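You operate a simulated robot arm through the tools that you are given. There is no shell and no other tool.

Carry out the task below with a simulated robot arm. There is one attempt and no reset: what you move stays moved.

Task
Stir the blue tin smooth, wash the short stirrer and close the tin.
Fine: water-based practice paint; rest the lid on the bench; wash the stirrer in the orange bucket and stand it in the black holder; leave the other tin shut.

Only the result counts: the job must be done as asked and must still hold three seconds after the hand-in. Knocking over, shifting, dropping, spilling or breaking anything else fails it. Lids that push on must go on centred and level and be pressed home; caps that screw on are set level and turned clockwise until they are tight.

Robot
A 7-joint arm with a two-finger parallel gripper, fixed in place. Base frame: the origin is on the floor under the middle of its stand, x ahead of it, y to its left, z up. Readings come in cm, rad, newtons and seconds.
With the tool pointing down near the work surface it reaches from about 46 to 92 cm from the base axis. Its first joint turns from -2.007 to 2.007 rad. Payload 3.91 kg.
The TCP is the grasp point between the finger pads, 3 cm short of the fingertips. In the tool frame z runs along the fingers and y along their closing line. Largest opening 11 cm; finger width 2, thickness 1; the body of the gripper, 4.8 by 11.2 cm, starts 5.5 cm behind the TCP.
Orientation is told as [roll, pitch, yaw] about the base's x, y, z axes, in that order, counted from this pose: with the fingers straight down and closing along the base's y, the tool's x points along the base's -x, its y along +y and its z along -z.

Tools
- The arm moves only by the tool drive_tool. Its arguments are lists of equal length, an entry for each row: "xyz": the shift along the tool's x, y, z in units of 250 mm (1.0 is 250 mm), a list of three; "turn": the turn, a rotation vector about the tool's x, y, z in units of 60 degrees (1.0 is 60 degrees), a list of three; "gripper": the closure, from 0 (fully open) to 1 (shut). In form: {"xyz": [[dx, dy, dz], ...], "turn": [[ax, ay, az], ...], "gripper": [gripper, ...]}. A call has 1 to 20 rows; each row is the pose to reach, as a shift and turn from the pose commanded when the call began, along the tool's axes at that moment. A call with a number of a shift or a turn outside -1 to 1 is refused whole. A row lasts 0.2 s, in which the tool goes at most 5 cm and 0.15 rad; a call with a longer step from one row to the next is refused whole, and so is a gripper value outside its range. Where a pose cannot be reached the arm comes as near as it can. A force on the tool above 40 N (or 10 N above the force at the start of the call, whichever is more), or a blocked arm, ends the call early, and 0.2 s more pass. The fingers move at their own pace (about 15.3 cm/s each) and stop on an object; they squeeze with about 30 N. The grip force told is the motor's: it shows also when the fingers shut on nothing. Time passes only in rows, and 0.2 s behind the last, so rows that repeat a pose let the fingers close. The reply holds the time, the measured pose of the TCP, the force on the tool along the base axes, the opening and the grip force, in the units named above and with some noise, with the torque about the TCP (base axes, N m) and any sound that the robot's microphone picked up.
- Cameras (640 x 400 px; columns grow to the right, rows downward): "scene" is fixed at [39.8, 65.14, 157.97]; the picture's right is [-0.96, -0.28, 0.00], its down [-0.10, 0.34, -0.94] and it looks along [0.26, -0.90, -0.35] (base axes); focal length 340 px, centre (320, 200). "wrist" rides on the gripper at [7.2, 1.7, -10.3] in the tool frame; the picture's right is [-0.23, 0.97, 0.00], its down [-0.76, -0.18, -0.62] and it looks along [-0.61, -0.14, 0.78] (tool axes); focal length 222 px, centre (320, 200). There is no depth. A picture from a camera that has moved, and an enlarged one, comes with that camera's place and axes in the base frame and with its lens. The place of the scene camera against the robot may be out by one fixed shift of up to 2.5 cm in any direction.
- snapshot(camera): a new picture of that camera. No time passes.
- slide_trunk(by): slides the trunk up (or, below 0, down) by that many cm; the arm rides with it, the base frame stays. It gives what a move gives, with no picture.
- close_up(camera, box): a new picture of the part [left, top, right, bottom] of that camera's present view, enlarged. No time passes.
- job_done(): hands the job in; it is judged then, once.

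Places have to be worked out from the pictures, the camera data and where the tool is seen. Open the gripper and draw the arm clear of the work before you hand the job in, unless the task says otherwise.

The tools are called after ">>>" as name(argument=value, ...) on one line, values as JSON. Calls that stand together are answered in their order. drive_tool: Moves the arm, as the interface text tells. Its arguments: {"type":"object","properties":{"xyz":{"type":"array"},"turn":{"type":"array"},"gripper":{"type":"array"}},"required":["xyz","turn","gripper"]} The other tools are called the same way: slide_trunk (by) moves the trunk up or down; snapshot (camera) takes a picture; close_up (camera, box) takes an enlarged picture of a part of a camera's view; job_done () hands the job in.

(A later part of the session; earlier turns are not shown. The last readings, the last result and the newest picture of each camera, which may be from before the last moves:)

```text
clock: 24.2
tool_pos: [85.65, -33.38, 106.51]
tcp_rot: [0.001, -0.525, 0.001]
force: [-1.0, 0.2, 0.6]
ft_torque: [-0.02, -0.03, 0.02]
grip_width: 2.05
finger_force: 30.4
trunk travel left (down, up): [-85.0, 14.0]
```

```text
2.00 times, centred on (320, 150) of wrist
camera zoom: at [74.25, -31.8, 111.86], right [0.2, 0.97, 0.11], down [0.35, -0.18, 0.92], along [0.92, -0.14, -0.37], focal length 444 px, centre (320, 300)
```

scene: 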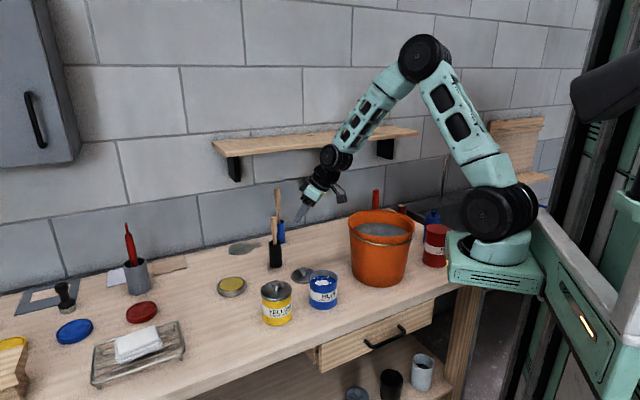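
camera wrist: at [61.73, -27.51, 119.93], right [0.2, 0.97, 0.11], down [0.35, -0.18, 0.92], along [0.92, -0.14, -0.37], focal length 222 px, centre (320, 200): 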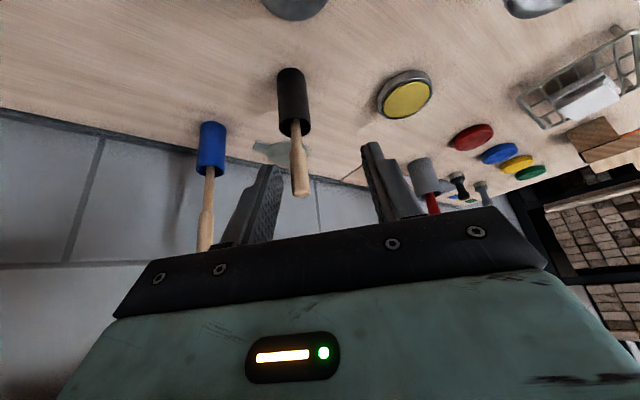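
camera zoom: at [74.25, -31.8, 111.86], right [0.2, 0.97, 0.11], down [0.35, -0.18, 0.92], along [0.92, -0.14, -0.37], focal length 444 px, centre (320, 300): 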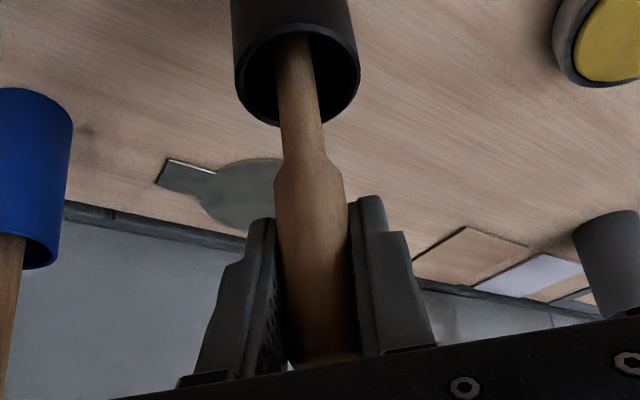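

Gripped at 2.05 cm width. I lift straight up 10 cm, slowly, to clear the holder.

>>> drive_tool(xyz=[[-0.02, 0, -0.0346], [-0.06, 0, -0.104], [-0.1, 0, -0.173], [-0.14, 0, -0.242], [-0.18, 0, -0.312], [-0.22, 0, -0.381], [-0.22, 0, -0.381]], turn=[[0, 0, 0], [0, 0, 0], [0, 0, 0], [0, 0, 0], [0, 0, 0], [0, 0, 0], [0, 0, 0]], gripper=[1, 1, 1, 1, 1, 1, 1])

>>> snapshot(camera="wrist")

>>> close_up(camera="scene", box=[200, 100, 370, 300])

```text
clock: 25.8
tool_pos: [85.47, -33.33, 117.46]
tcp_rot: [0.0, -0.523, 0.0]
force: [0.6, 0.4, 0.7]
ft_torque: [0.0, 0.0, -0.01]
grip_width: 2.03
finger_force: 29.9
trunk travel left (down, up): [-85.0, 14.0]
```

```text
taken
camera wrist: at [74.21, -31.79, 122.83], right [0.2, 0.97, 0.11], down [0.35, -0.18, 0.92], along [0.92, -0.14, -0.37], focal length 222 px, centre (320, 200)
```

wrist: 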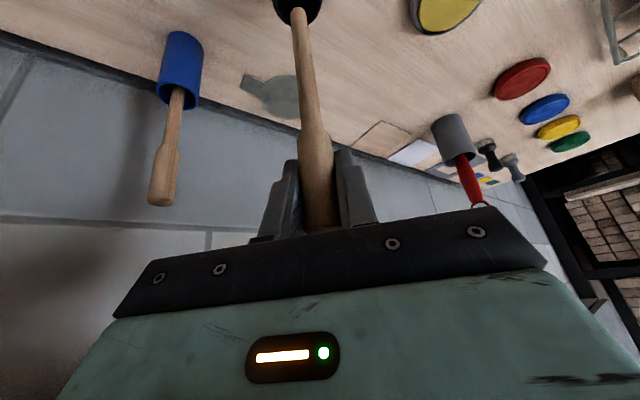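

```text
2.00 times, centred on (285, 200) of scene
camera zoom: at [39.8, 65.14, 157.97], right [-0.96, -0.28, 0.0], down [-0.1, 0.34, -0.94], along [0.26, -0.9, -0.35], focal length 679 px, centre (390, 200)
```

zoom: 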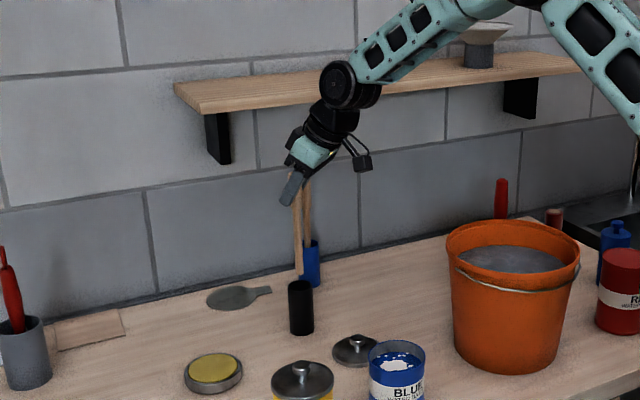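

I check whether the stick's lower end is clear of the holder rim.

>>> close_up(camera="scene", box=[250, 180, 310, 280])

>>> close_up(camera="wrist", box=[250, 0, 370, 100])

```text
4.00 times, centred on (280, 230) of scene
camera zoom: at [39.8, 65.14, 157.97], right [-0.96, -0.28, 0.0], down [-0.1, 0.34, -0.94], along [0.26, -0.9, -0.35], focal length 1358 px, centre (480, 80)
```

zoom: 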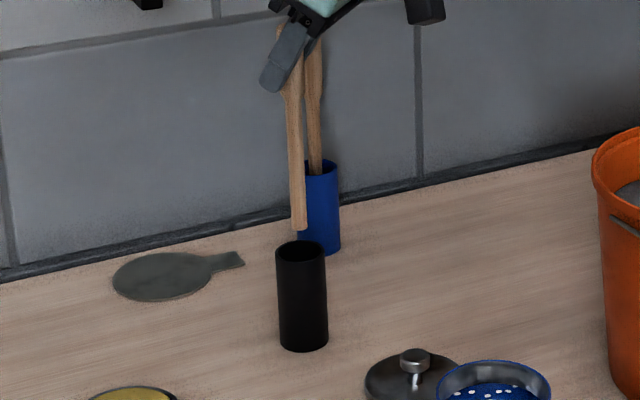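

```text
4.00 times, centred on (310, 50) of wrist
camera zoom: at [74.21, -31.79, 122.83], right [0.2, 0.97, 0.11], down [0.35, -0.18, 0.92], along [0.92, -0.14, -0.37], focal length 888 px, centre (360, 800)
```

zoom: 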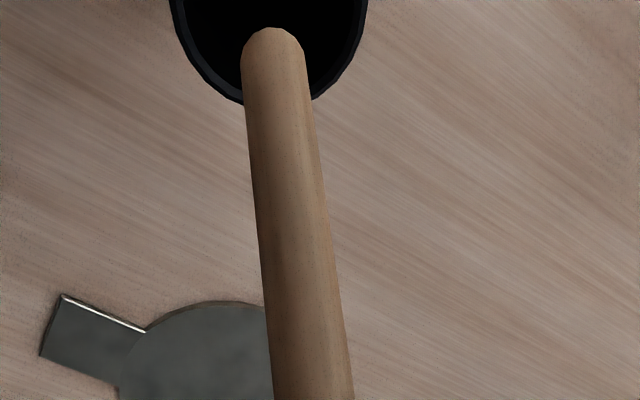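

The stirrer is clear of the holder: a plain rod whose tip is about 16.6 cm below the grasp point. I carry it level above the open blue tin.

>>> drive_tool(xyz=[[-0.04, 0, -0.069], [0.0575, 0.0765, -0.125], [0.155, 0.153, -0.182], [0.2525, 0.2295, -0.238], [0.35, 0.306, -0.294], [0.4475, 0.3825, -0.35], [0.545, 0.459, -0.406], [0.6425, 0.5355, -0.463], [0.74, 0.612, -0.519], [0.74, 0.612, -0.519]], turn=[[0, 0, 0], [0, 0, 0], [0, 0, 0], [0, 0, 0], [0, 0, 0], [0, 0, 0], [0, 0, 0], [0, 0, 0], [0, 0, 0], [0, 0, 0]], gripper=[1, 1, 1, 1, 1, 1, 1, 1, 1, 1])

>>> snapshot(camera="wrist")

>>> close_up(camera="scene", box=[250, 160, 400, 320])

```text
clock: 28.0
tool_pos: [62.96, -18.02, 119.43]
tcp_rot: [-0.001, -0.524, 0.001]
force: [0.4, -0.1, -0.1]
ft_torque: [0.0, -0.03, 0.0]
grip_width: 2.03
finger_force: 29.5
trunk travel left (down, up): [-85.0, 14.0]
```

```text
taken
camera wrist: at [51.67, -16.48, 124.85], right [0.2, 0.97, 0.11], down [0.35, -0.18, 0.92], along [0.92, -0.14, -0.37], focal length 222 px, centre (320, 200)
```

wrist: 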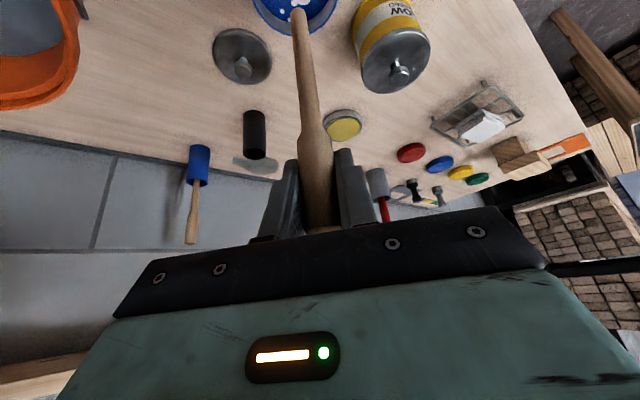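

```text
2.50 times, centred on (325, 240) of scene
camera zoom: at [39.8, 65.14, 157.97], right [-0.96, -0.28, 0.0], down [-0.1, 0.34, -0.94], along [0.26, -0.9, -0.35], focal length 849 px, centre (308, 100)
```

zoom: 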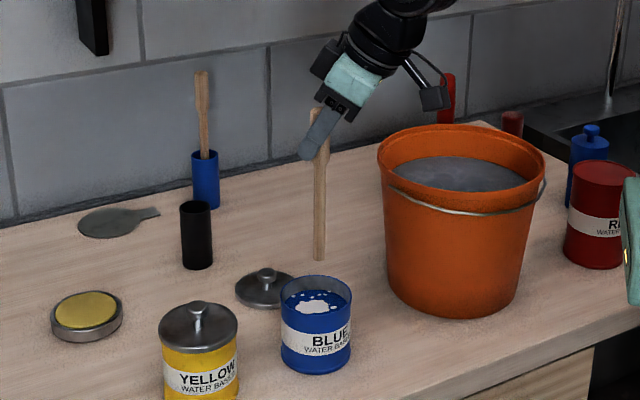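

The tip looks right above the tin's opening. I enlarge both views to verify before lowering.

>>> close_up(camera="wrist", box=[240, 0, 360, 90])

>>> close_up(camera="scene", box=[290, 220, 360, 320])

```text
4.44 times, centred on (300, 45) of wrist
camera zoom: at [51.67, -16.48, 124.85], right [0.2, 0.97, 0.11], down [0.35, -0.18, 0.92], along [0.92, -0.14, -0.37], focal length 987 px, centre (409, 889)
```

zoom: 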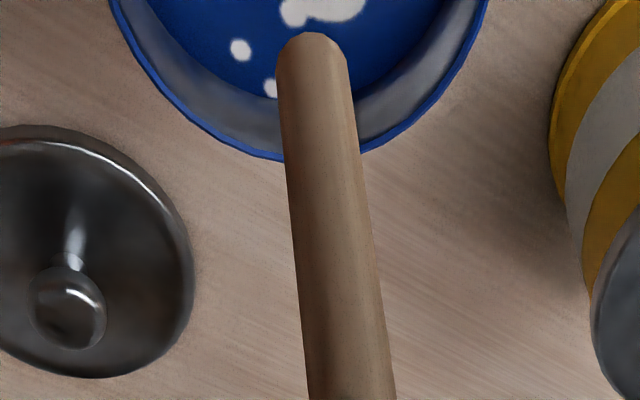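

```text
4.00 times, centred on (325, 270) of scene
camera zoom: at [39.8, 65.14, 157.97], right [-0.96, -0.28, 0.0], down [-0.1, 0.34, -0.94], along [0.26, -0.9, -0.35], focal length 1358 px, centre (300, -80)
```

zoom: 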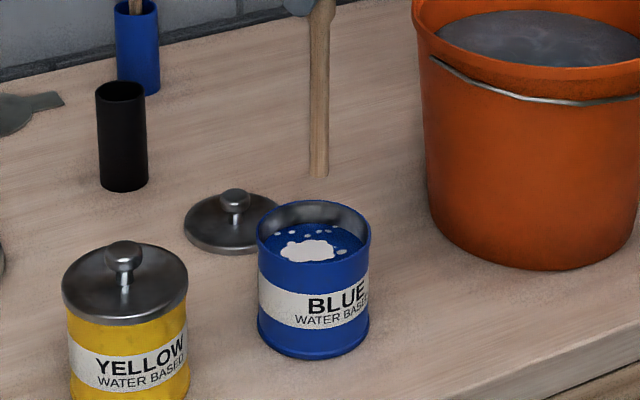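

Tip is about at (62.8, −18.0), tin centre about (63.1, −18.0). I lower the stirrer straight into the paint with a 0.25 cm x correction.

>>> drive_tool(xyz=[[0.025, 0, 0.07], [0.065, 0, 0.135], [0.105, 0, 0.2], [0.145, 0, 0.265], [0.18, 0, 0.33], [0.2, 0, 0.367], [0.215, 0, 0.393], [0.215, 0, 0.393]], turn=[[0, 0, 0], [0, 0, 0], [0, 0, 0], [0, 0, 0], [0, 0, 0], [0, 0, 0], [0, 0, 0], [0, 0, 0]], gripper=[1, 1, 1, 1, 1, 1, 1, 1])

>>> snapshot(camera="wrist")

>>> close_up(camera="scene", box=[270, 180, 380, 320])

```text
clock: 29.8
tool_pos: [63.33, -18.0, 108.28]
tcp_rot: [-0.001, -0.523, 0.001]
force: [-0.1, -0.8, 0.0]
ft_torque: [-0.02, 0.04, -0.02]
grip_width: 2.04
finger_force: 30.2
trunk travel left (down, up): [-85.0, 14.0]
```

```text
taken
camera wrist: at [51.94, -16.54, 113.59], right [0.2, 0.97, 0.11], down [0.35, -0.18, 0.92], along [0.92, -0.14, -0.37], focal length 222 px, centre (320, 200)
```

wrist: 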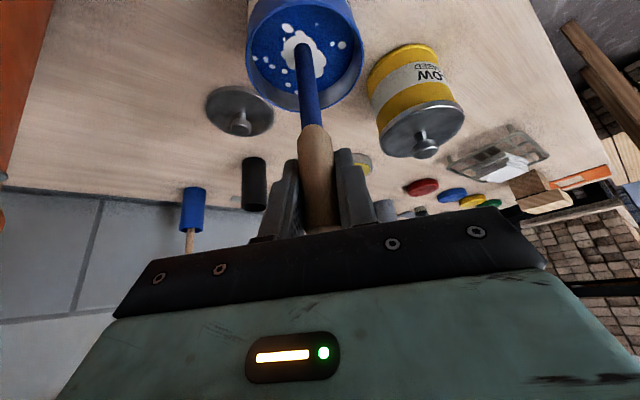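

```text
2.86 times, centred on (325, 250) of scene
camera zoom: at [39.8, 65.14, 157.97], right [-0.96, -0.28, 0.0], down [-0.1, 0.34, -0.94], along [0.26, -0.9, -0.35], focal length 970 px, centre (306, 57)
```

zoom: 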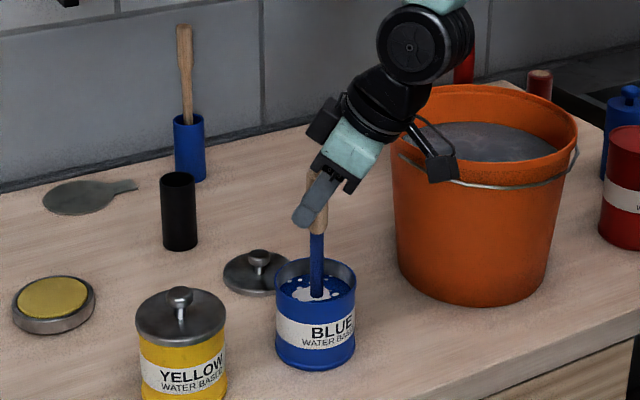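

The rod is in the paint and well centred. I stir gentle circles of 2 cm radius at this depth, ending back in the centre.

>>> drive_tool(xyz=[[-0.035, 0, 0.02], [-0.0693, 0, 0.04], [-0.06, 0.04, 0.0346], [-0.0346, 0.0693, 0.02], [0, 0.08, 0], [0.0346, 0.0693, -0.02], [0.06, 0.04, -0.0346], [0.0693, 0, -0.04], [0.06, -0.04, -0.0346], [0.0346, -0.0693, -0.02], [0, -0.08, 0], [-0.0346, -0.0693, 0.02], [-0.06, -0.04, 0.0346], [-0.0693, 0, 0.04], [-0.06, 0.04, 0.0346], [-0.0346, 0.0693, 0.02], [0, 0.08, 0], [0.0346, 0.0693, -0.02], [0.05, 0.02, -0.028], [0, 0, 0]], turn=[[0, 0, 0], [0, 0, 0], [0, 0, 0], [0, 0, 0], [0, 0, 0], [0, 0, 0], [0, 0, 0], [0, 0, 0], [0, 0, 0], [0, 0, 0], [0, 0, 0], [0, 0, 0], [0, 0, 0], [0, 0, 0], [0, 0, 0], [0, 0, 0], [0, 0, 0], [0, 0, 0], [0, 0, 0], [0, 0, 0]], gripper=[1, 1, 1, 1, 1, 1, 1, 1, 1, 1, 1, 1, 1, 1, 1, 1, 1, 1, 1, 1])

>>> snapshot(camera="wrist")

>>> close_up(camera="scene", box=[290, 220, 360, 320])

```text
clock: 34.0
tool_pos: [63.28, -17.96, 108.26]
tcp_rot: [0.001, -0.521, 0.001]
force: [-0.7, -0.5, -0.6]
ft_torque: [-0.02, -0.01, -0.01]
grip_width: 2.01
finger_force: 30.2
trunk travel left (down, up): [-85.0, 14.0]
```

```text
taken
camera wrist: at [51.97, -16.49, 113.65], right [0.2, 0.97, 0.11], down [0.35, -0.18, 0.92], along [0.92, -0.14, -0.37], focal length 222 px, centre (320, 200)
```

wrist: 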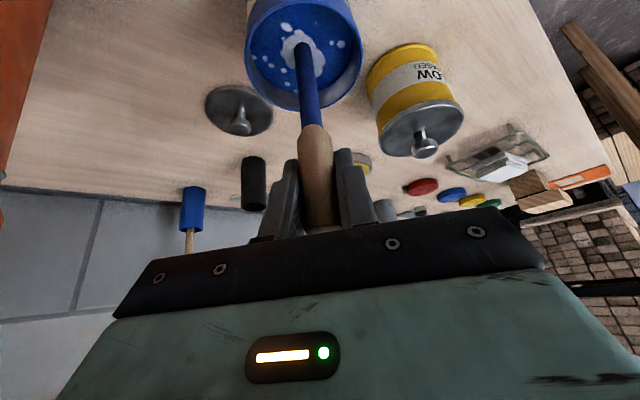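

```text
4.00 times, centred on (325, 270) of scene
camera zoom: at [39.8, 65.14, 157.97], right [-0.96, -0.28, 0.0], down [-0.1, 0.34, -0.94], along [0.26, -0.9, -0.35], focal length 1358 px, centre (300, -80)
```

zoom: 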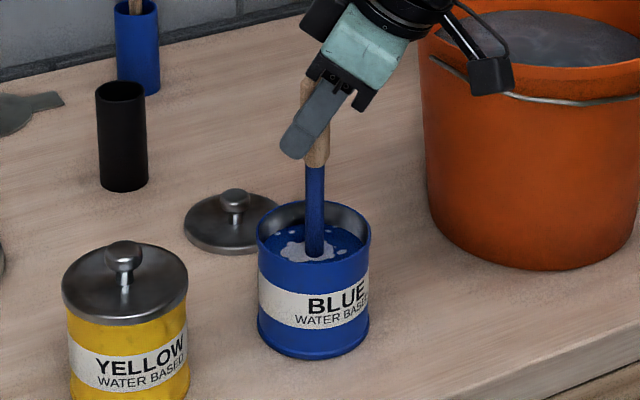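

The white patch is fading to bluish, so the stirring works. I keep circling.

>>> drive_tool(xyz=[[-0.035, 0, 0.02], [-0.0693, 0, 0.04], [-0.06, 0.04, 0.0346], [-0.0346, 0.0693, 0.02], [0, 0.08, 0], [0.0346, 0.0693, -0.02], [0.06, 0.04, -0.0346], [0.0693, 0, -0.04], [0.06, -0.04, -0.0346], [0.0346, -0.0693, -0.02], [0, -0.08, 0], [-0.0346, -0.0693, 0.02], [-0.06, -0.04, 0.0346], [-0.0693, 0, 0.04], [-0.06, 0.04, 0.0346], [-0.0346, 0.0693, 0.02], [0, 0.08, 0], [0.0346, 0.0693, -0.02], [0.05, 0.02, -0.028], [0, 0, 0]], turn=[[0, 0, 0], [0, 0, 0], [0, 0, 0], [0, 0, 0], [0, 0, 0], [0, 0, 0], [0, 0, 0], [0, 0, 0], [0, 0, 0], [0, 0, 0], [0, 0, 0], [0, 0, 0], [0, 0, 0], [0, 0, 0], [0, 0, 0], [0, 0, 0], [0, 0, 0], [0, 0, 0], [0, 0, 0], [0, 0, 0]], gripper=[1, 1, 1, 1, 1, 1, 1, 1, 1, 1, 1, 1, 1, 1, 1, 1, 1, 1, 1, 1])

>>> drive_tool(xyz=[[-0.035, 0, 0.02], [-0.0693, 0, 0.04], [-0.06, -0.04, 0.0346], [-0.0346, -0.0693, 0.02], [0, -0.08, 0], [0.0346, -0.0693, -0.02], [0.06, -0.04, -0.0346], [0.0693, 0, -0.04], [0.06, 0.04, -0.0346], [0.0346, 0.0693, -0.02], [0, 0.08, 0], [-0.0346, 0.0693, 0.02], [-0.06, 0.04, 0.0346], [-0.0693, 0, 0.04], [-0.06, -0.04, 0.0346], [-0.0346, -0.0693, 0.02], [0, -0.08, 0], [0.0346, -0.0693, -0.02], [0.05, -0.02, -0.028], [0, 0, 0]], turn=[[0, 0, 0], [0, 0, 0], [0, 0, 0], [0, 0, 0], [0, 0, 0], [0, 0, 0], [0, 0, 0], [0, 0, 0], [0, 0, 0], [0, 0, 0], [0, 0, 0], [0, 0, 0], [0, 0, 0], [0, 0, 0], [0, 0, 0], [0, 0, 0], [0, 0, 0], [0, 0, 0], [0, 0, 0], [0, 0, 0]], gripper=[1, 1, 1, 1, 1, 1, 1, 1, 1, 1, 1, 1, 1, 1, 1, 1, 1, 1, 1, 1])

>>> close_up(camera="wrist", box=[220, 0, 400, 130])

>>> close_up(camera="scene", box=[290, 220, 360, 320])

```text
clock: 38.2
tool_pos: [63.35, -17.98, 108.3]
tcp_rot: [0.0, -0.524, 0.002]
force: [-0.2, 0.7, 0.5]
ft_torque: [0.02, -0.01, 0.01]
grip_width: 2.04
finger_force: 29.4
trunk travel left (down, up): [-85.0, 14.0]
```

```text
clock: 42.4
tool_pos: [63.31, -18.1, 108.28]
tcp_rot: [-0.001, -0.523, 0.001]
force: [-0.1, -0.1, -0.3]
ft_torque: [-0.01, 0.03, -0.01]
grip_width: 2.02
finger_force: 30.1
trunk travel left (down, up): [-85.0, 14.0]
```

```text
3.08 times, centred on (310, 65) of wrist
camera zoom: at [51.91, -16.53, 113.73], right [0.2, 0.97, 0.11], down [0.35, -0.18, 0.92], along [0.92, -0.14, -0.37], focal length 684 px, centre (351, 615)
```

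zoom: 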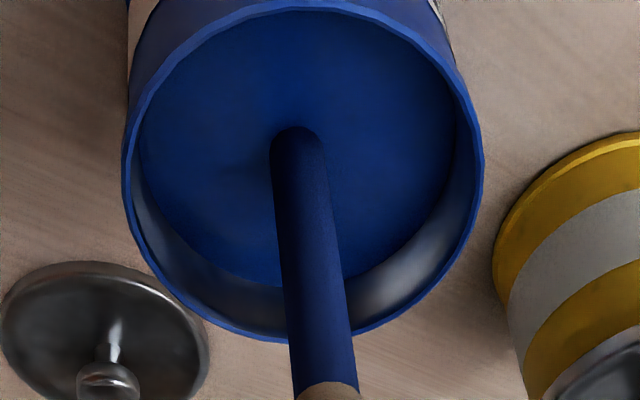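

```text
4.00 times, centred on (325, 270) of scene
camera zoom: at [39.8, 65.14, 157.97], right [-0.96, -0.28, 0.0], down [-0.1, 0.34, -0.94], along [0.26, -0.9, -0.35], focal length 1358 px, centre (300, -80)
```

zoom: 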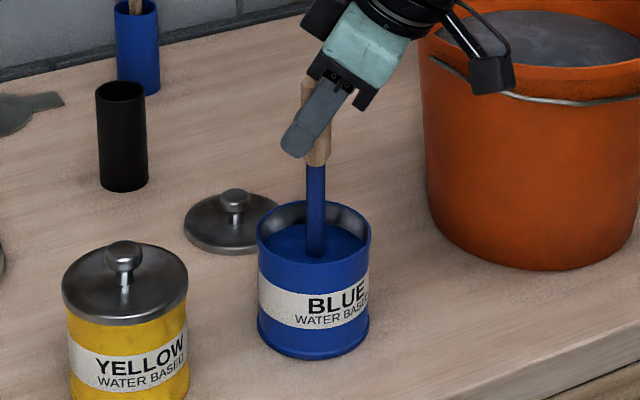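

The surface is now uniformly blue. I add one more set of circles for margin, at the same gentle pace.

>>> drive_tool(xyz=[[-0.035, 0, 0.02], [-0.0693, 0, 0.04], [-0.06, 0.04, 0.0346], [-0.0346, 0.0693, 0.02], [0, 0.08, 0], [0.0346, 0.0693, -0.02], [0.06, 0.04, -0.0346], [0.0693, 0, -0.04], [0.06, -0.04, -0.0346], [0.0346, -0.0693, -0.02], [0, -0.08, 0], [-0.0346, -0.0693, 0.02], [-0.06, -0.04, 0.0346], [-0.0693, 0, 0.04], [-0.06, 0.04, 0.0346], [-0.0346, 0.0693, 0.02], [0, 0.08, 0], [0.0346, 0.0693, -0.02], [0.05, 0.02, -0.028], [0, 0, 0]], turn=[[0, 0, 0], [0, 0, 0], [0, 0, 0], [0, 0, 0], [0, 0, 0], [0, 0, 0], [0, 0, 0], [0, 0, 0], [0, 0, 0], [0, 0, 0], [0, 0, 0], [0, 0, 0], [0, 0, 0], [0, 0, 0], [0, 0, 0], [0, 0, 0], [0, 0, 0], [0, 0, 0], [0, 0, 0], [0, 0, 0]], gripper=[1, 1, 1, 1, 1, 1, 1, 1, 1, 1, 1, 1, 1, 1, 1, 1, 1, 1, 1, 1])

>>> close_up(camera="wrist", box=[220, 0, 400, 130])

>>> close_up(camera="scene", box=[330, 180, 430, 300])

```text
clock: 46.6
tool_pos: [63.36, -18.03, 108.36]
tcp_rot: [0.0, -0.524, 0.0]
force: [-0.7, -0.6, -0.9]
ft_torque: [0.05, 0.01, -0.01]
grip_width: 2.03
finger_force: 30.0
trunk travel left (down, up): [-85.0, 14.0]
```

```text
3.08 times, centred on (310, 65) of wrist
camera zoom: at [51.95, -16.5, 113.66], right [0.2, 0.97, 0.11], down [0.35, -0.18, 0.92], along [0.92, -0.14, -0.37], focal length 684 px, centre (351, 615)
```

zoom: 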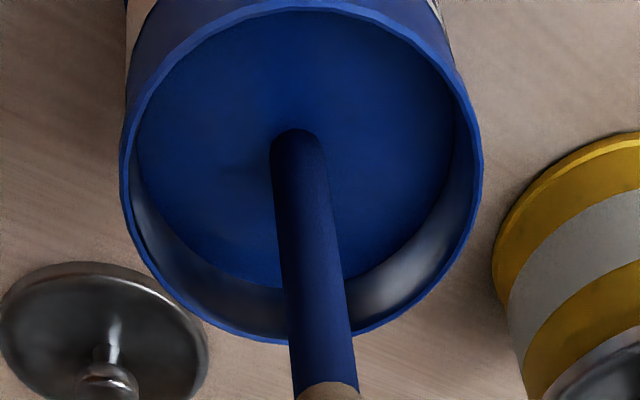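

```text
3.33 times, centred on (380, 240) of scene
camera zoom: at [39.8, 65.14, 157.97], right [-0.96, -0.28, 0.0], down [-0.1, 0.34, -0.94], along [0.26, -0.9, -0.35], focal length 1132 px, centre (120, 67)
```

zoom: 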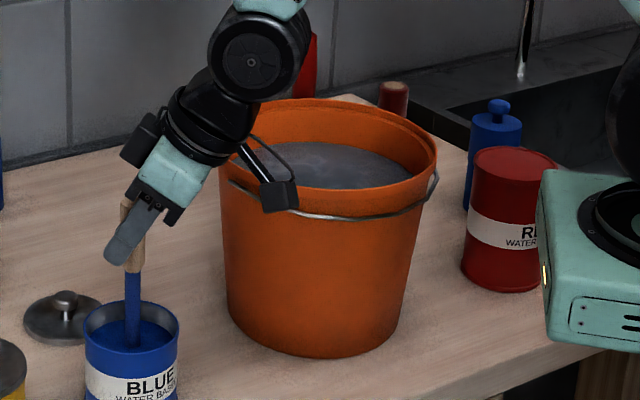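

Paint is smooth. I raise the stirrer slowly just above the tin and hold there to let it drip into the tin.

>>> drive_tool(xyz=[[-0.028, 0, -0.048], [-0.056, 0, -0.096], [-0.083, 0, -0.144], [-0.111, 0, -0.192], [-0.139, 0, -0.24], [-0.167, 0, -0.288], [-0.185, 0, -0.32], [-0.195, 0, -0.3377], [-0.195, 0, -0.3377], [-0.195, 0, -0.3377], [-0.195, 0, -0.3377], [-0.195, 0, -0.3377], [-0.195, 0, -0.3377], [-0.195, 0, -0.3377], [-0.195, 0, -0.3377], [-0.195, 0, -0.3377], [-0.195, 0, -0.3377], [-0.195, 0, -0.3377], [-0.195, 0, -0.3377], [-0.195, 0, -0.3377]], turn=[[0, 0, 0], [0, 0, 0], [0, 0, 0], [0, 0, 0], [0, 0, 0], [0, 0, 0], [0, 0, 0], [0, 0, 0], [0, 0, 0], [0, 0, 0], [0, 0, 0], [0, 0, 0], [0, 0, 0], [0, 0, 0], [0, 0, 0], [0, 0, 0], [0, 0, 0], [0, 0, 0], [0, 0, 0], [0, 0, 0]], gripper=[1, 1, 1, 1, 1, 1, 1, 1, 1, 1, 1, 1, 1, 1, 1, 1, 1, 1, 1, 1])

>>> snapshot(camera="wrist")

>>> close_up(camera="scene", box=[280, 180, 430, 320])

```text
clock: 50.8
tool_pos: [63.25, -18.04, 118.04]
tcp_rot: [0.0, -0.524, 0.0]
force: [-0.1, -1.1, -0.1]
ft_torque: [0.0, -0.02, 0.03]
grip_width: 2.03
finger_force: 30.1
trunk travel left (down, up): [-85.0, 14.0]
```

```text
taken
camera wrist: at [51.97, -16.52, 123.38], right [0.2, 0.97, 0.11], down [0.35, -0.18, 0.92], along [0.92, -0.14, -0.37], focal length 222 px, centre (320, 200)
```

wrist: 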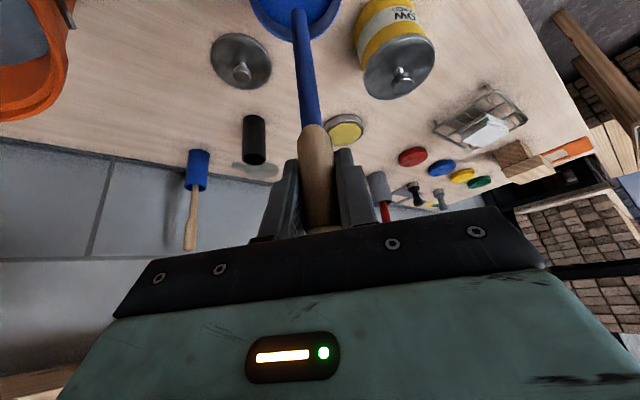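

```text
2.86 times, centred on (355, 250) of scene
camera zoom: at [39.8, 65.14, 157.97], right [-0.96, -0.28, 0.0], down [-0.1, 0.34, -0.94], along [0.26, -0.9, -0.35], focal length 970 px, centre (220, 57)
```

zoom: 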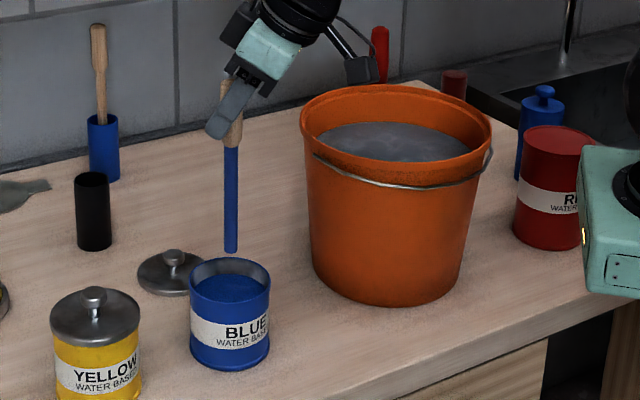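

No drips visible and the stick is over the tin. I raise it above the bucket-rim height while still over the tin, then move swiftly to above the middle of the bucket (about (49, −37.3)).

>>> drive_tool(xyz=[[-0.065, 0, -0.1126], [-0.13, 0, -0.225], [-0.195, 0, -0.338], [-0.26, 0, -0.45], [-0.26, 0, -0.45], [-0.26, 0, -0.45], [-0.26, 0, -0.45], [-0.26, 0, -0.45], [-0.1616, -0.1544, -0.507], [-0.0632, -0.3088, -0.564], [0.0352, -0.4632, -0.62], [0.1336, -0.6176, -0.677], [0.232, -0.772, -0.734], [0.232, -0.772, -0.734]], turn=[[0, 0, 0], [0, 0, 0], [0, 0, 0], [0, 0, 0], [0, 0, 0], [0, 0, 0], [0, 0, 0], [0, 0, 0], [0, 0, 0], [0, 0, 0], [0, 0, 0], [0, 0, 0], [0, 0, 0], [0, 0, 0]], gripper=[1, 1, 1, 1, 1, 1, 1, 1, 1, 1, 1, 1, 1, 1])

>>> snapshot(camera="wrist")

>>> close_up(camera="scene", box=[290, 130, 460, 320])

```text
clock: 53.8
tool_pos: [49.19, -37.38, 131.05]
tcp_rot: [0.0, -0.525, 0.001]
force: [-1.0, 0.6, -0.7]
ft_torque: [-0.02, -0.02, -0.01]
grip_width: 2.03
finger_force: 30.3
trunk travel left (down, up): [-85.0, 14.0]
```

```text
taken
camera wrist: at [37.82, -35.83, 136.45], right [0.2, 0.97, 0.11], down [0.35, -0.18, 0.92], along [0.92, -0.14, -0.37], focal length 222 px, centre (320, 200)
```

wrist: 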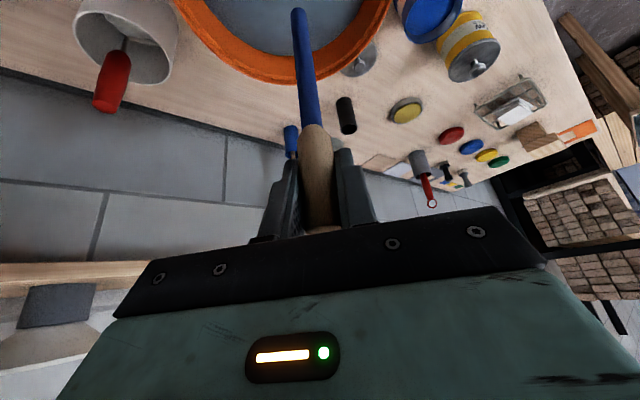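

```text
2.11 times, centred on (375, 225) of scene
camera zoom: at [39.8, 65.14, 157.97], right [-0.96, -0.28, 0.0], down [-0.1, 0.34, -0.94], along [0.26, -0.9, -0.35], focal length 715 px, centre (204, 147)
```

zoom: 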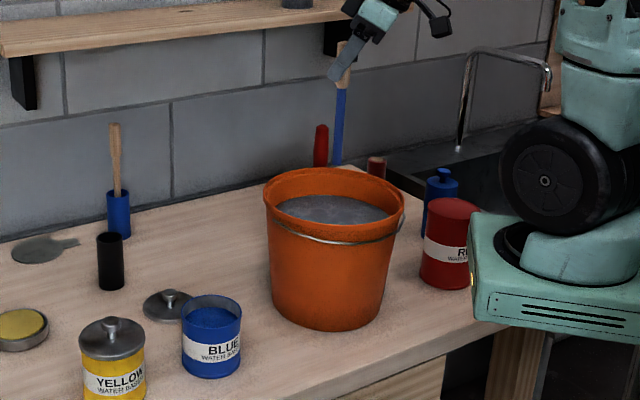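

The stick hangs inside the bucket's outline (rim centre about (49.5, −38.2), rim z ≈ 110, water ≈ 105). I lower it gently into the water.

>>> drive_tool(xyz=[[0.045, -0.01, 0.09], [0.097, -0.02, 0.18], [0.15, -0.032, 0.27], [0.19, -0.032, 0.35], [0.23, -0.032, 0.43], [0.27, -0.032, 0.5], [0.306, -0.032, 0.562], [0.306, -0.032, 0.562]], turn=[[0, 0, 0], [0, 0, 0], [0, 0, 0], [0, 0, 0], [0, 0, 0], [0, 0, 0], [0, 0, 0], [0, 0, 0]], gripper=[1, 1, 1, 1, 1, 1, 1, 1])

>>> snapshot(camera="wrist")

>>> close_up(camera="scene", box=[310, 150, 440, 300])

```text
clock: 55.6
tool_pos: [49.55, -38.06, 115.0]
tcp_rot: [-0.001, -0.524, 0.001]
force: [0.4, -0.1, -0.5]
ft_torque: [0.01, 0.01, 0.01]
grip_width: 2.02
finger_force: 29.7
trunk travel left (down, up): [-85.0, 14.0]
```

```text
taken
camera wrist: at [38.21, -36.58, 120.38], right [0.2, 0.97, 0.11], down [0.35, -0.18, 0.92], along [0.92, -0.14, -0.37], focal length 222 px, centre (320, 200)
```

wrist: 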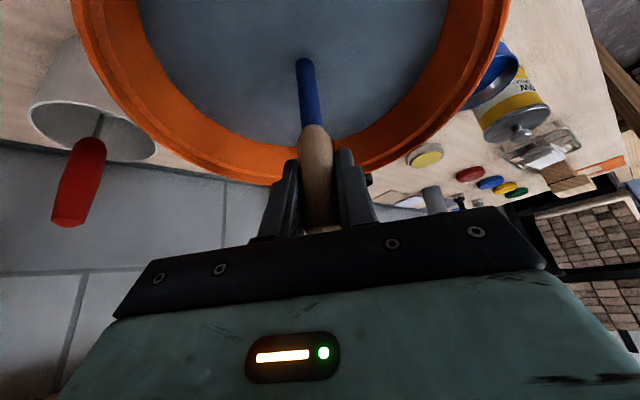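

```text
2.67 times, centred on (375, 225) of scene
camera zoom: at [39.8, 65.14, 157.97], right [-0.96, -0.28, 0.0], down [-0.1, 0.34, -0.94], along [0.26, -0.9, -0.35], focal length 905 px, centre (173, 133)
```

zoom: 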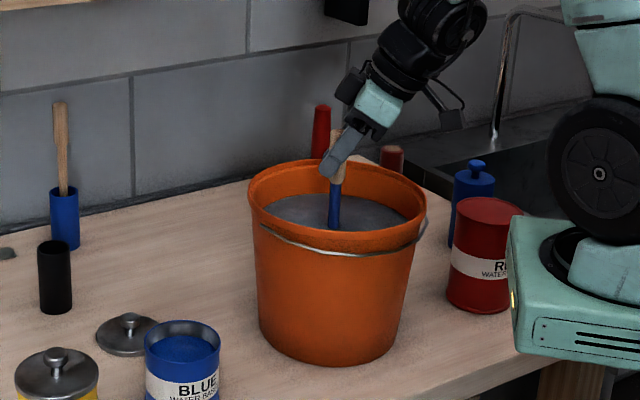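

The rod is in the water (level ≈ 104.7) with about 4 cm of painted rod still above it. I lower 6 cm more so the whole rod is submerged and swirl gently.

>>> drive_tool(xyz=[[0.04, 0, 0.07], [0.08, 0, 0.14], [0.12, 0, 0.208], [0.0767, 0, 0.233], [0.0334, 0, 0.258], [0.045, 0.05, 0.2513], [0.0767, 0.0866, 0.233], [0.12, 0.1, 0.208], [0.1633, 0.0866, 0.183], [0.195, 0.05, 0.1647], [0.2066, 0, 0.158], [0.195, -0.05, 0.1647], [0.1633, -0.0866, 0.183], [0.12, -0.1, 0.208], [0.0767, -0.0866, 0.233], [0.045, -0.05, 0.2513], [0.0334, 0, 0.258], [0.045, 0.05, 0.2513], [0.08, 0.03, 0.23], [0.12, 0, 0.208]], turn=[[0, 0, 0], [0, 0, 0], [0, 0, 0], [0, 0, 0], [0, 0, 0], [0, 0, 0], [0, 0, 0], [0, 0, 0], [0, 0, 0], [0, 0, 0], [0, 0, 0], [0, 0, 0], [0, 0, 0], [0, 0, 0], [0, 0, 0], [0, 0, 0], [0, 0, 0], [0, 0, 0], [0, 0, 0], [0, 0, 0]], gripper=[1, 1, 1, 1, 1, 1, 1, 1, 1, 1, 1, 1, 1, 1, 1, 1, 1, 1, 1, 1])

>>> snapshot(camera="wrist")

>>> close_up(camera="scene", box=[310, 150, 440, 300])

```text
clock: 59.8
tool_pos: [49.57, -38.16, 108.99]
tcp_rot: [-0.002, -0.523, 0.002]
force: [0.7, -0.5, -0.4]
ft_torque: [0.0, -0.02, 0.01]
grip_width: 2.05
finger_force: 30.3
trunk travel left (down, up): [-85.0, 14.0]
```

```text
taken
camera wrist: at [38.17, -36.64, 114.41], right [0.2, 0.97, 0.11], down [0.35, -0.18, 0.92], along [0.92, -0.14, -0.37], focal length 222 px, centre (320, 200)
```

wrist: 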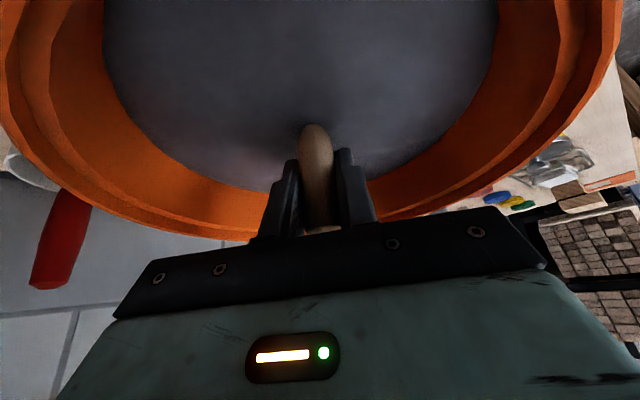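

```text
2.67 times, centred on (375, 225) of scene
camera zoom: at [39.8, 65.14, 157.97], right [-0.96, -0.28, 0.0], down [-0.1, 0.34, -0.94], along [0.26, -0.9, -0.35], focal length 905 px, centre (173, 133)
```

zoom: 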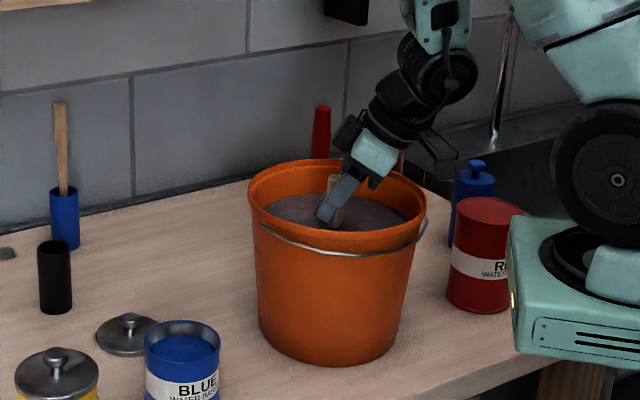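

The rod is fully under water with safe clearances. I swirl again in the other direction, then lift partly to check the rod's colour.

>>> drive_tool(xyz=[[-0.0433, 0, 0.025], [-0.0866, 0, 0.05], [-0.075, -0.05, 0.0433], [-0.0433, -0.0866, 0.025], [0, -0.1, 0], [0.0433, -0.0866, -0.025], [0.075, -0.05, -0.0433], [0.0866, 0, -0.05], [0.075, 0.05, -0.0433], [0.0433, 0.0866, -0.025], [0, 0.1, 0], [-0.0433, 0.0866, 0.025], [-0.075, 0.05, 0.0433], [-0.0866, 0, 0.05], [-0.075, -0.05, 0.0433], [-0.0433, -0.0866, 0.025], [0, -0.1, 0], [0.0433, -0.0866, -0.025], [0.03, -0.03, -0.015], [0, 0, 0]], turn=[[0, 0, 0], [0, 0, 0], [0, 0, 0], [0, 0, 0], [0, 0, 0], [0, 0, 0], [0, 0, 0], [0, 0, 0], [0, 0, 0], [0, 0, 0], [0, 0, 0], [0, 0, 0], [0, 0, 0], [0, 0, 0], [0, 0, 0], [0, 0, 0], [0, 0, 0], [0, 0, 0], [0, 0, 0], [0, 0, 0]], gripper=[1, 1, 1, 1, 1, 1, 1, 1, 1, 1, 1, 1, 1, 1, 1, 1, 1, 1, 1, 1])

>>> drive_tool(xyz=[[-0.04, 0, -0.07], [-0.08, 0, -0.139], [-0.12, 0, -0.208], [-0.08, 0, -0.139], [-0.04, 0, -0.07], [0, 0, 0], [-0.04, 0, -0.07], [-0.08, 0, -0.139], [-0.12, 0, -0.208], [-0.12, 0, -0.208]], turn=[[0, 0, 0], [0, 0, 0], [0, 0, 0], [0, 0, 0], [0, 0, 0], [0, 0, 0], [0, 0, 0], [0, 0, 0], [0, 0, 0], [0, 0, 0]], gripper=[1, 1, 1, 1, 1, 1, 1, 1, 1, 1])

>>> snapshot(camera="wrist")

>>> close_up(camera="scene", box=[310, 150, 440, 300])

```text
clock: 64.0
tool_pos: [49.6, -38.24, 109.06]
tcp_rot: [0.0, -0.524, 0.0]
force: [-0.4, -0.2, -0.5]
ft_torque: [-0.01, 0.0, 0.0]
grip_width: 2.04
finger_force: 30.0
trunk travel left (down, up): [-85.0, 14.0]
```

```text
clock: 66.2
tool_pos: [49.48, -37.98, 115.14]
tcp_rot: [0.0, -0.525, -0.002]
force: [0.1, 0.8, -0.4]
ft_torque: [-0.03, -0.01, -0.03]
grip_width: 2.01
finger_force: 30.4
trunk travel left (down, up): [-85.0, 14.0]
```

```text
taken
camera wrist: at [38.18, -36.59, 120.44], right [0.2, 0.97, 0.11], down [0.35, -0.18, 0.92], along [0.92, -0.14, -0.37], focal length 222 px, centre (320, 200)
```

wrist: 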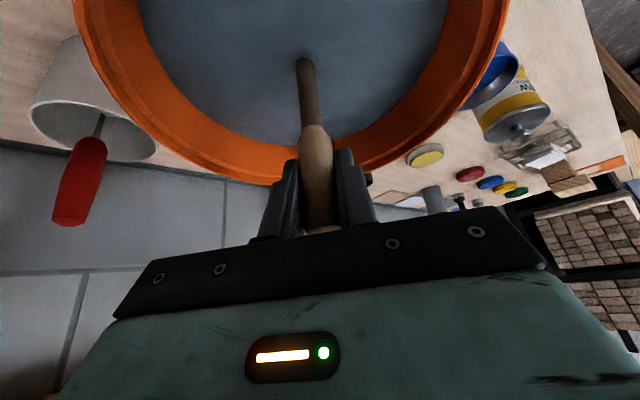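

```text
2.67 times, centred on (375, 225) of scene
camera zoom: at [39.8, 65.14, 157.97], right [-0.96, -0.28, 0.0], down [-0.1, 0.34, -0.94], along [0.26, -0.9, -0.35], focal length 905 px, centre (173, 133)
```

zoom: 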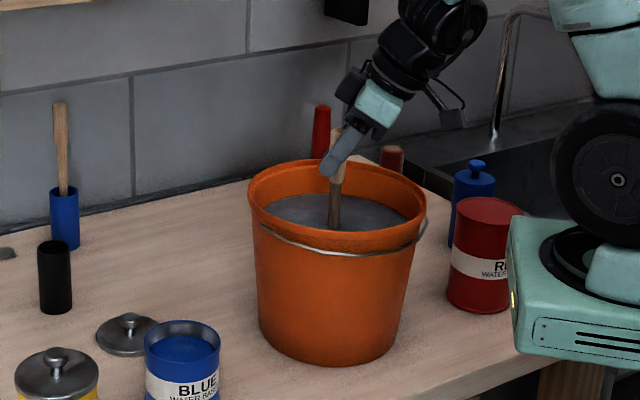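

The rod looks wood-coloured again. I enlarge it to check for remaining paint.

>>> close_up(camera="wrist", box=[260, 40, 370, 180])

>>> close_up(camera="scene", box=[350, 180, 410, 240])

```text
2.86 times, centred on (315, 110) of wrist
camera zoom: at [38.18, -36.59, 120.44], right [0.2, 0.97, 0.11], down [0.35, -0.18, 0.92], along [0.92, -0.14, -0.37], focal length 635 px, centre (334, 457)
```

zoom: 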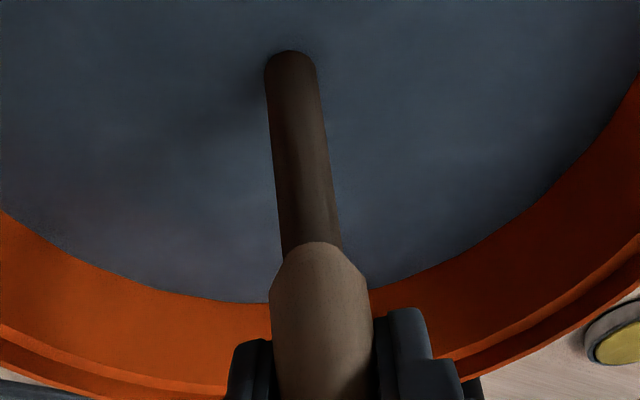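

```text
6.67 times, centred on (380, 210) of scene
camera zoom: at [39.8, 65.14, 157.97], right [-0.96, -0.28, 0.0], down [-0.1, 0.34, -0.94], along [0.26, -0.9, -0.35], focal length 2263 px, centre (-80, 133)
```

zoom: 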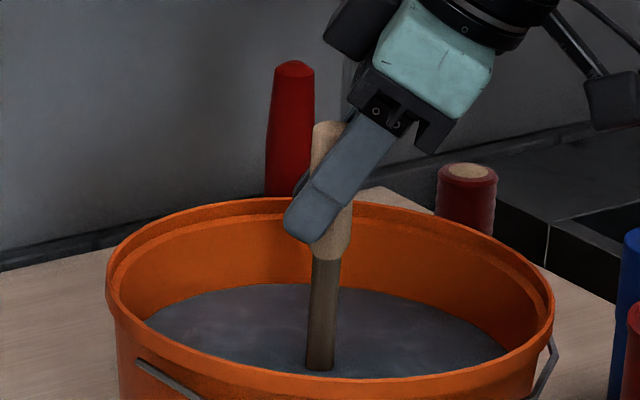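

The rod shows dark wet wood without blue. I do one more wash round for margin and then re-check the colour.

>>> drive_tool(xyz=[[0.04, 0, 0.07], [0.08, 0, 0.14], [0.12, 0, 0.208], [0.0767, 0, 0.233], [0.0334, 0, 0.258], [0.045, 0.05, 0.2513], [0.0767, 0.0866, 0.233], [0.12, 0.1, 0.208], [0.1633, 0.0866, 0.183], [0.195, 0.05, 0.1647], [0.2066, 0, 0.158], [0.195, -0.05, 0.1647], [0.1633, -0.0866, 0.183], [0.12, -0.1, 0.208], [0.0767, -0.0866, 0.233], [0.045, -0.05, 0.2513], [0.0334, 0, 0.258], [0.045, 0.05, 0.2513], [0.08, 0.03, 0.23], [0.12, 0, 0.208]], turn=[[0, 0, 0], [0, 0, 0], [0, 0, 0], [0, 0, 0], [0, 0, 0], [0, 0, 0], [0, 0, 0], [0, 0, 0], [0, 0, 0], [0, 0, 0], [0, 0, 0], [0, 0, 0], [0, 0, 0], [0, 0, 0], [0, 0, 0], [0, 0, 0], [0, 0, 0], [0, 0, 0], [0, 0, 0], [0, 0, 0]], gripper=[1, 1, 1, 1, 1, 1, 1, 1, 1, 1, 1, 1, 1, 1, 1, 1, 1, 1, 1, 1])

>>> drive_tool(xyz=[[-0.04, 0, -0.07], [-0.08, 0, -0.139], [-0.12, 0, -0.208], [-0.16, 0, -0.277], [-0.2, 0, -0.346], [-0.24, 0, -0.416], [-0.27, 0, -0.468], [-0.27, 0, -0.468], [-0.27, 0, -0.468], [-0.27, 0, -0.468], [-0.27, 0, -0.468], [-0.27, 0, -0.468], [-0.27, 0, -0.468], [-0.27, 0, -0.468], [-0.27, 0, -0.468], [-0.27, 0, -0.468], [-0.27, 0, -0.468], [-0.27, 0, -0.468], [-0.27, 0, -0.468], [-0.27, 0, -0.468]], turn=[[0, 0, 0], [0, 0, 0], [0, 0, 0], [0, 0, 0], [0, 0, 0], [0, 0, 0], [0, 0, 0], [0, 0, 0], [0, 0, 0], [0, 0, 0], [0, 0, 0], [0, 0, 0], [0, 0, 0], [0, 0, 0], [0, 0, 0], [0, 0, 0], [0, 0, 0], [0, 0, 0], [0, 0, 0], [0, 0, 0]], gripper=[1, 1, 1, 1, 1, 1, 1, 1, 1, 1, 1, 1, 1, 1, 1, 1, 1, 1, 1, 1])

>>> close_up(camera="wrist", box=[230, 0, 390, 160])

>>> close_up(camera="scene", box=[330, 140, 430, 240])

```text
clock: 70.4
tool_pos: [49.62, -38.06, 108.98]
tcp_rot: [0.0, -0.524, 0.002]
force: [-0.3, 0.9, -1.0]
ft_torque: [0.0, 0.02, 0.0]
grip_width: 2.03
finger_force: 30.2
trunk travel left (down, up): [-85.0, 14.0]
```

```text
clock: 74.6
tool_pos: [49.55, -38.19, 122.58]
tcp_rot: [-0.001, -0.523, 0.0]
force: [0.2, -0.4, -0.4]
ft_torque: [-0.02, 0.01, -0.01]
grip_width: 2.02
finger_force: 29.9
trunk travel left (down, up): [-85.0, 14.0]
```

```text
2.50 times, centred on (310, 80) of wrist
camera zoom: at [38.2, -36.58, 127.89], right [0.2, 0.97, 0.11], down [0.35, -0.18, 0.92], along [0.92, -0.14, -0.37], focal length 555 px, centre (345, 500)
```

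zoom: 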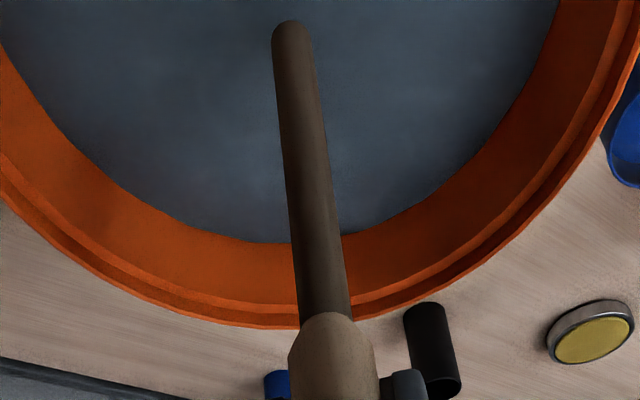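

```text
4.00 times, centred on (380, 190) of scene
camera zoom: at [39.8, 65.14, 157.97], right [-0.96, -0.28, 0.0], down [-0.1, 0.34, -0.94], along [0.26, -0.9, -0.35], focal length 1358 px, centre (80, 240)
```

zoom: 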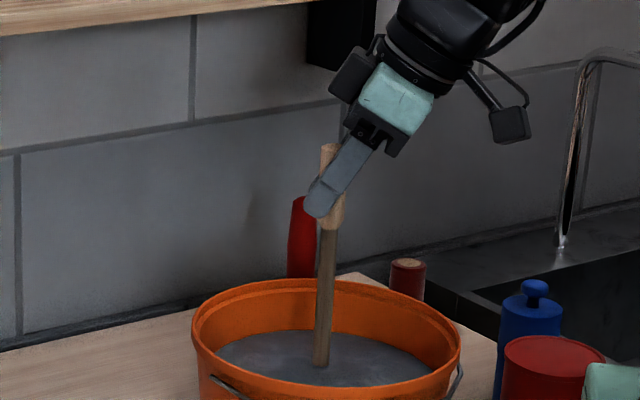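

The rod is clean (uniform wet wood) and dripped off over the bucket. I raise it over the rim, hold a moment, carry it toward the holder and lower to a safe height before going under the shelf's front edge.

>>> drive_tool(xyz=[[-0.053, 0, -0.092], [-0.107, 0, -0.185], [-0.16, 0, -0.277], [-0.16, 0, -0.277], [-0.16, 0, -0.277], [-0.16, 0, -0.277], [-0.16, 0, -0.277], [-0.16, 0, -0.277], [-0.16, 0, -0.277], [-0.323, 0.03, -0.183], [-0.486, 0.059, -0.089], [-0.648, 0.089, 0.005], [-0.811, 0.118, 0.099], [-0.974, 0.148, 0.193], [-0.914, 0.148, 0.297], [-0.854, 0.148, 0.401], [-0.794, 0.148, 0.505], [-0.734, 0.148, 0.609], [-0.734, 0.148, 0.609]], turn=[[0, 0, 0], [0, 0, 0], [0, 0, 0], [0, 0, 0], [0, 0, 0], [0, 0, 0], [0, 0, 0], [0, 0, 0], [0, 0, 0], [0, 0, 0], [0, 0, 0], [0, 0, 0], [0, 0, 0], [0, 0, 0], [0, 0, 0], [0, 0, 0], [0, 0, 0], [0, 0, 0], [0, 0, 0]], gripper=[1, 1, 1, 1, 1, 1, 1, 1, 1, 1, 1, 1, 1, 1, 1, 1, 1, 1, 1])

>>> snapshot(camera="wrist")

>>> snapshot(camera="scene")

```text
clock: 78.6
tool_pos: [72.96, -34.49, 118.48]
tcp_rot: [0.0, -0.523, 0.001]
force: [0.0, 0.4, -0.2]
ft_torque: [-0.02, 0.01, 0.0]
grip_width: 2.03
finger_force: 30.4
trunk travel left (down, up): [-85.0, 14.0]
```

```text
taken
camera wrist: at [61.66, -32.87, 123.83], right [0.2, 0.97, 0.11], down [0.35, -0.18, 0.92], along [0.92, -0.14, -0.37], focal length 222 px, centre (320, 200)
```

wrist: 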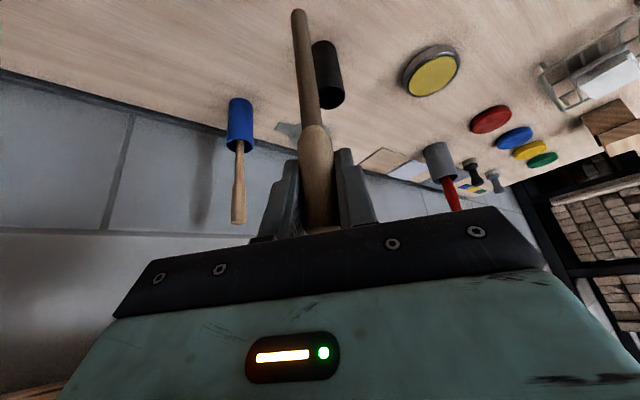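

```text
taken
```

scene: 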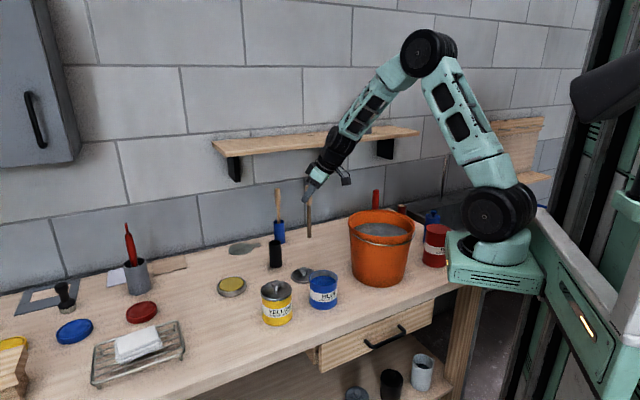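

Everything is clear; the stick tip is at about z 102. I move horizontally to directly above the black holder.

>>> drive_tool(xyz=[[-0.11, 0.012, 0.064], [-0.22, 0.023, 0.127], [-0.33, 0.035, 0.191], [-0.4, 0.044, 0.232], [-0.435, 0.046, 0.252], [-0.435, 0.046, 0.252]], turn=[[0, 0, 0], [0, 0, 0], [0, 0, 0], [0, 0, 0], [0, 0, 0], [0, 0, 0]], gripper=[1, 1, 1, 1, 1, 1])

>>> close_up(camera="wrist", box=[250, 0, 370, 100])

>>> close_up(camera="scene", box=[250, 180, 310, 280])

```text
clock: 80.0
tool_pos: [85.62, -33.23, 118.51]
tcp_rot: [0.0, -0.523, 0.0]
force: [0.2, -0.4, -0.5]
ft_torque: [0.02, 0.0, -0.01]
grip_width: 2.04
finger_force: 30.2
trunk travel left (down, up): [-85.0, 14.0]
```

```text
4.00 times, centred on (310, 50) of wrist
camera zoom: at [74.28, -31.74, 123.88], right [0.2, 0.97, 0.11], down [0.35, -0.18, 0.92], along [0.92, -0.14, -0.37], focal length 888 px, centre (360, 800)
```

zoom: 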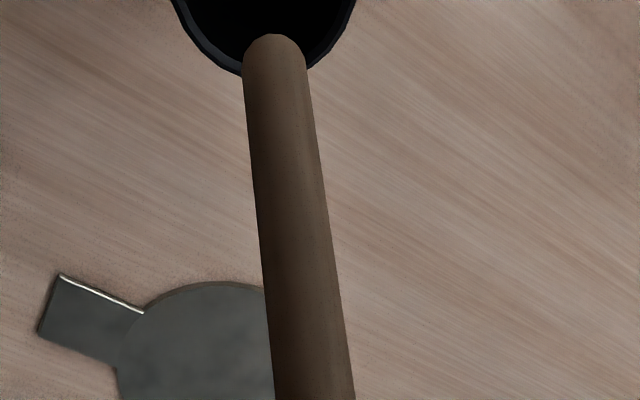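

```text
4.00 times, centred on (280, 230) of scene
camera zoom: at [39.8, 65.14, 157.97], right [-0.96, -0.28, 0.0], down [-0.1, 0.34, -0.94], along [0.26, -0.9, -0.35], focal length 1358 px, centre (480, 80)
```

zoom: 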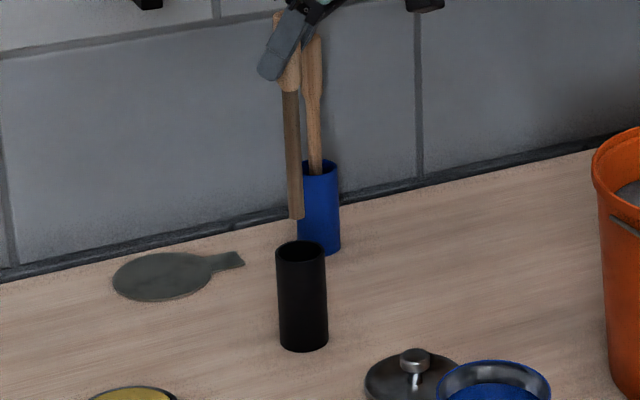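

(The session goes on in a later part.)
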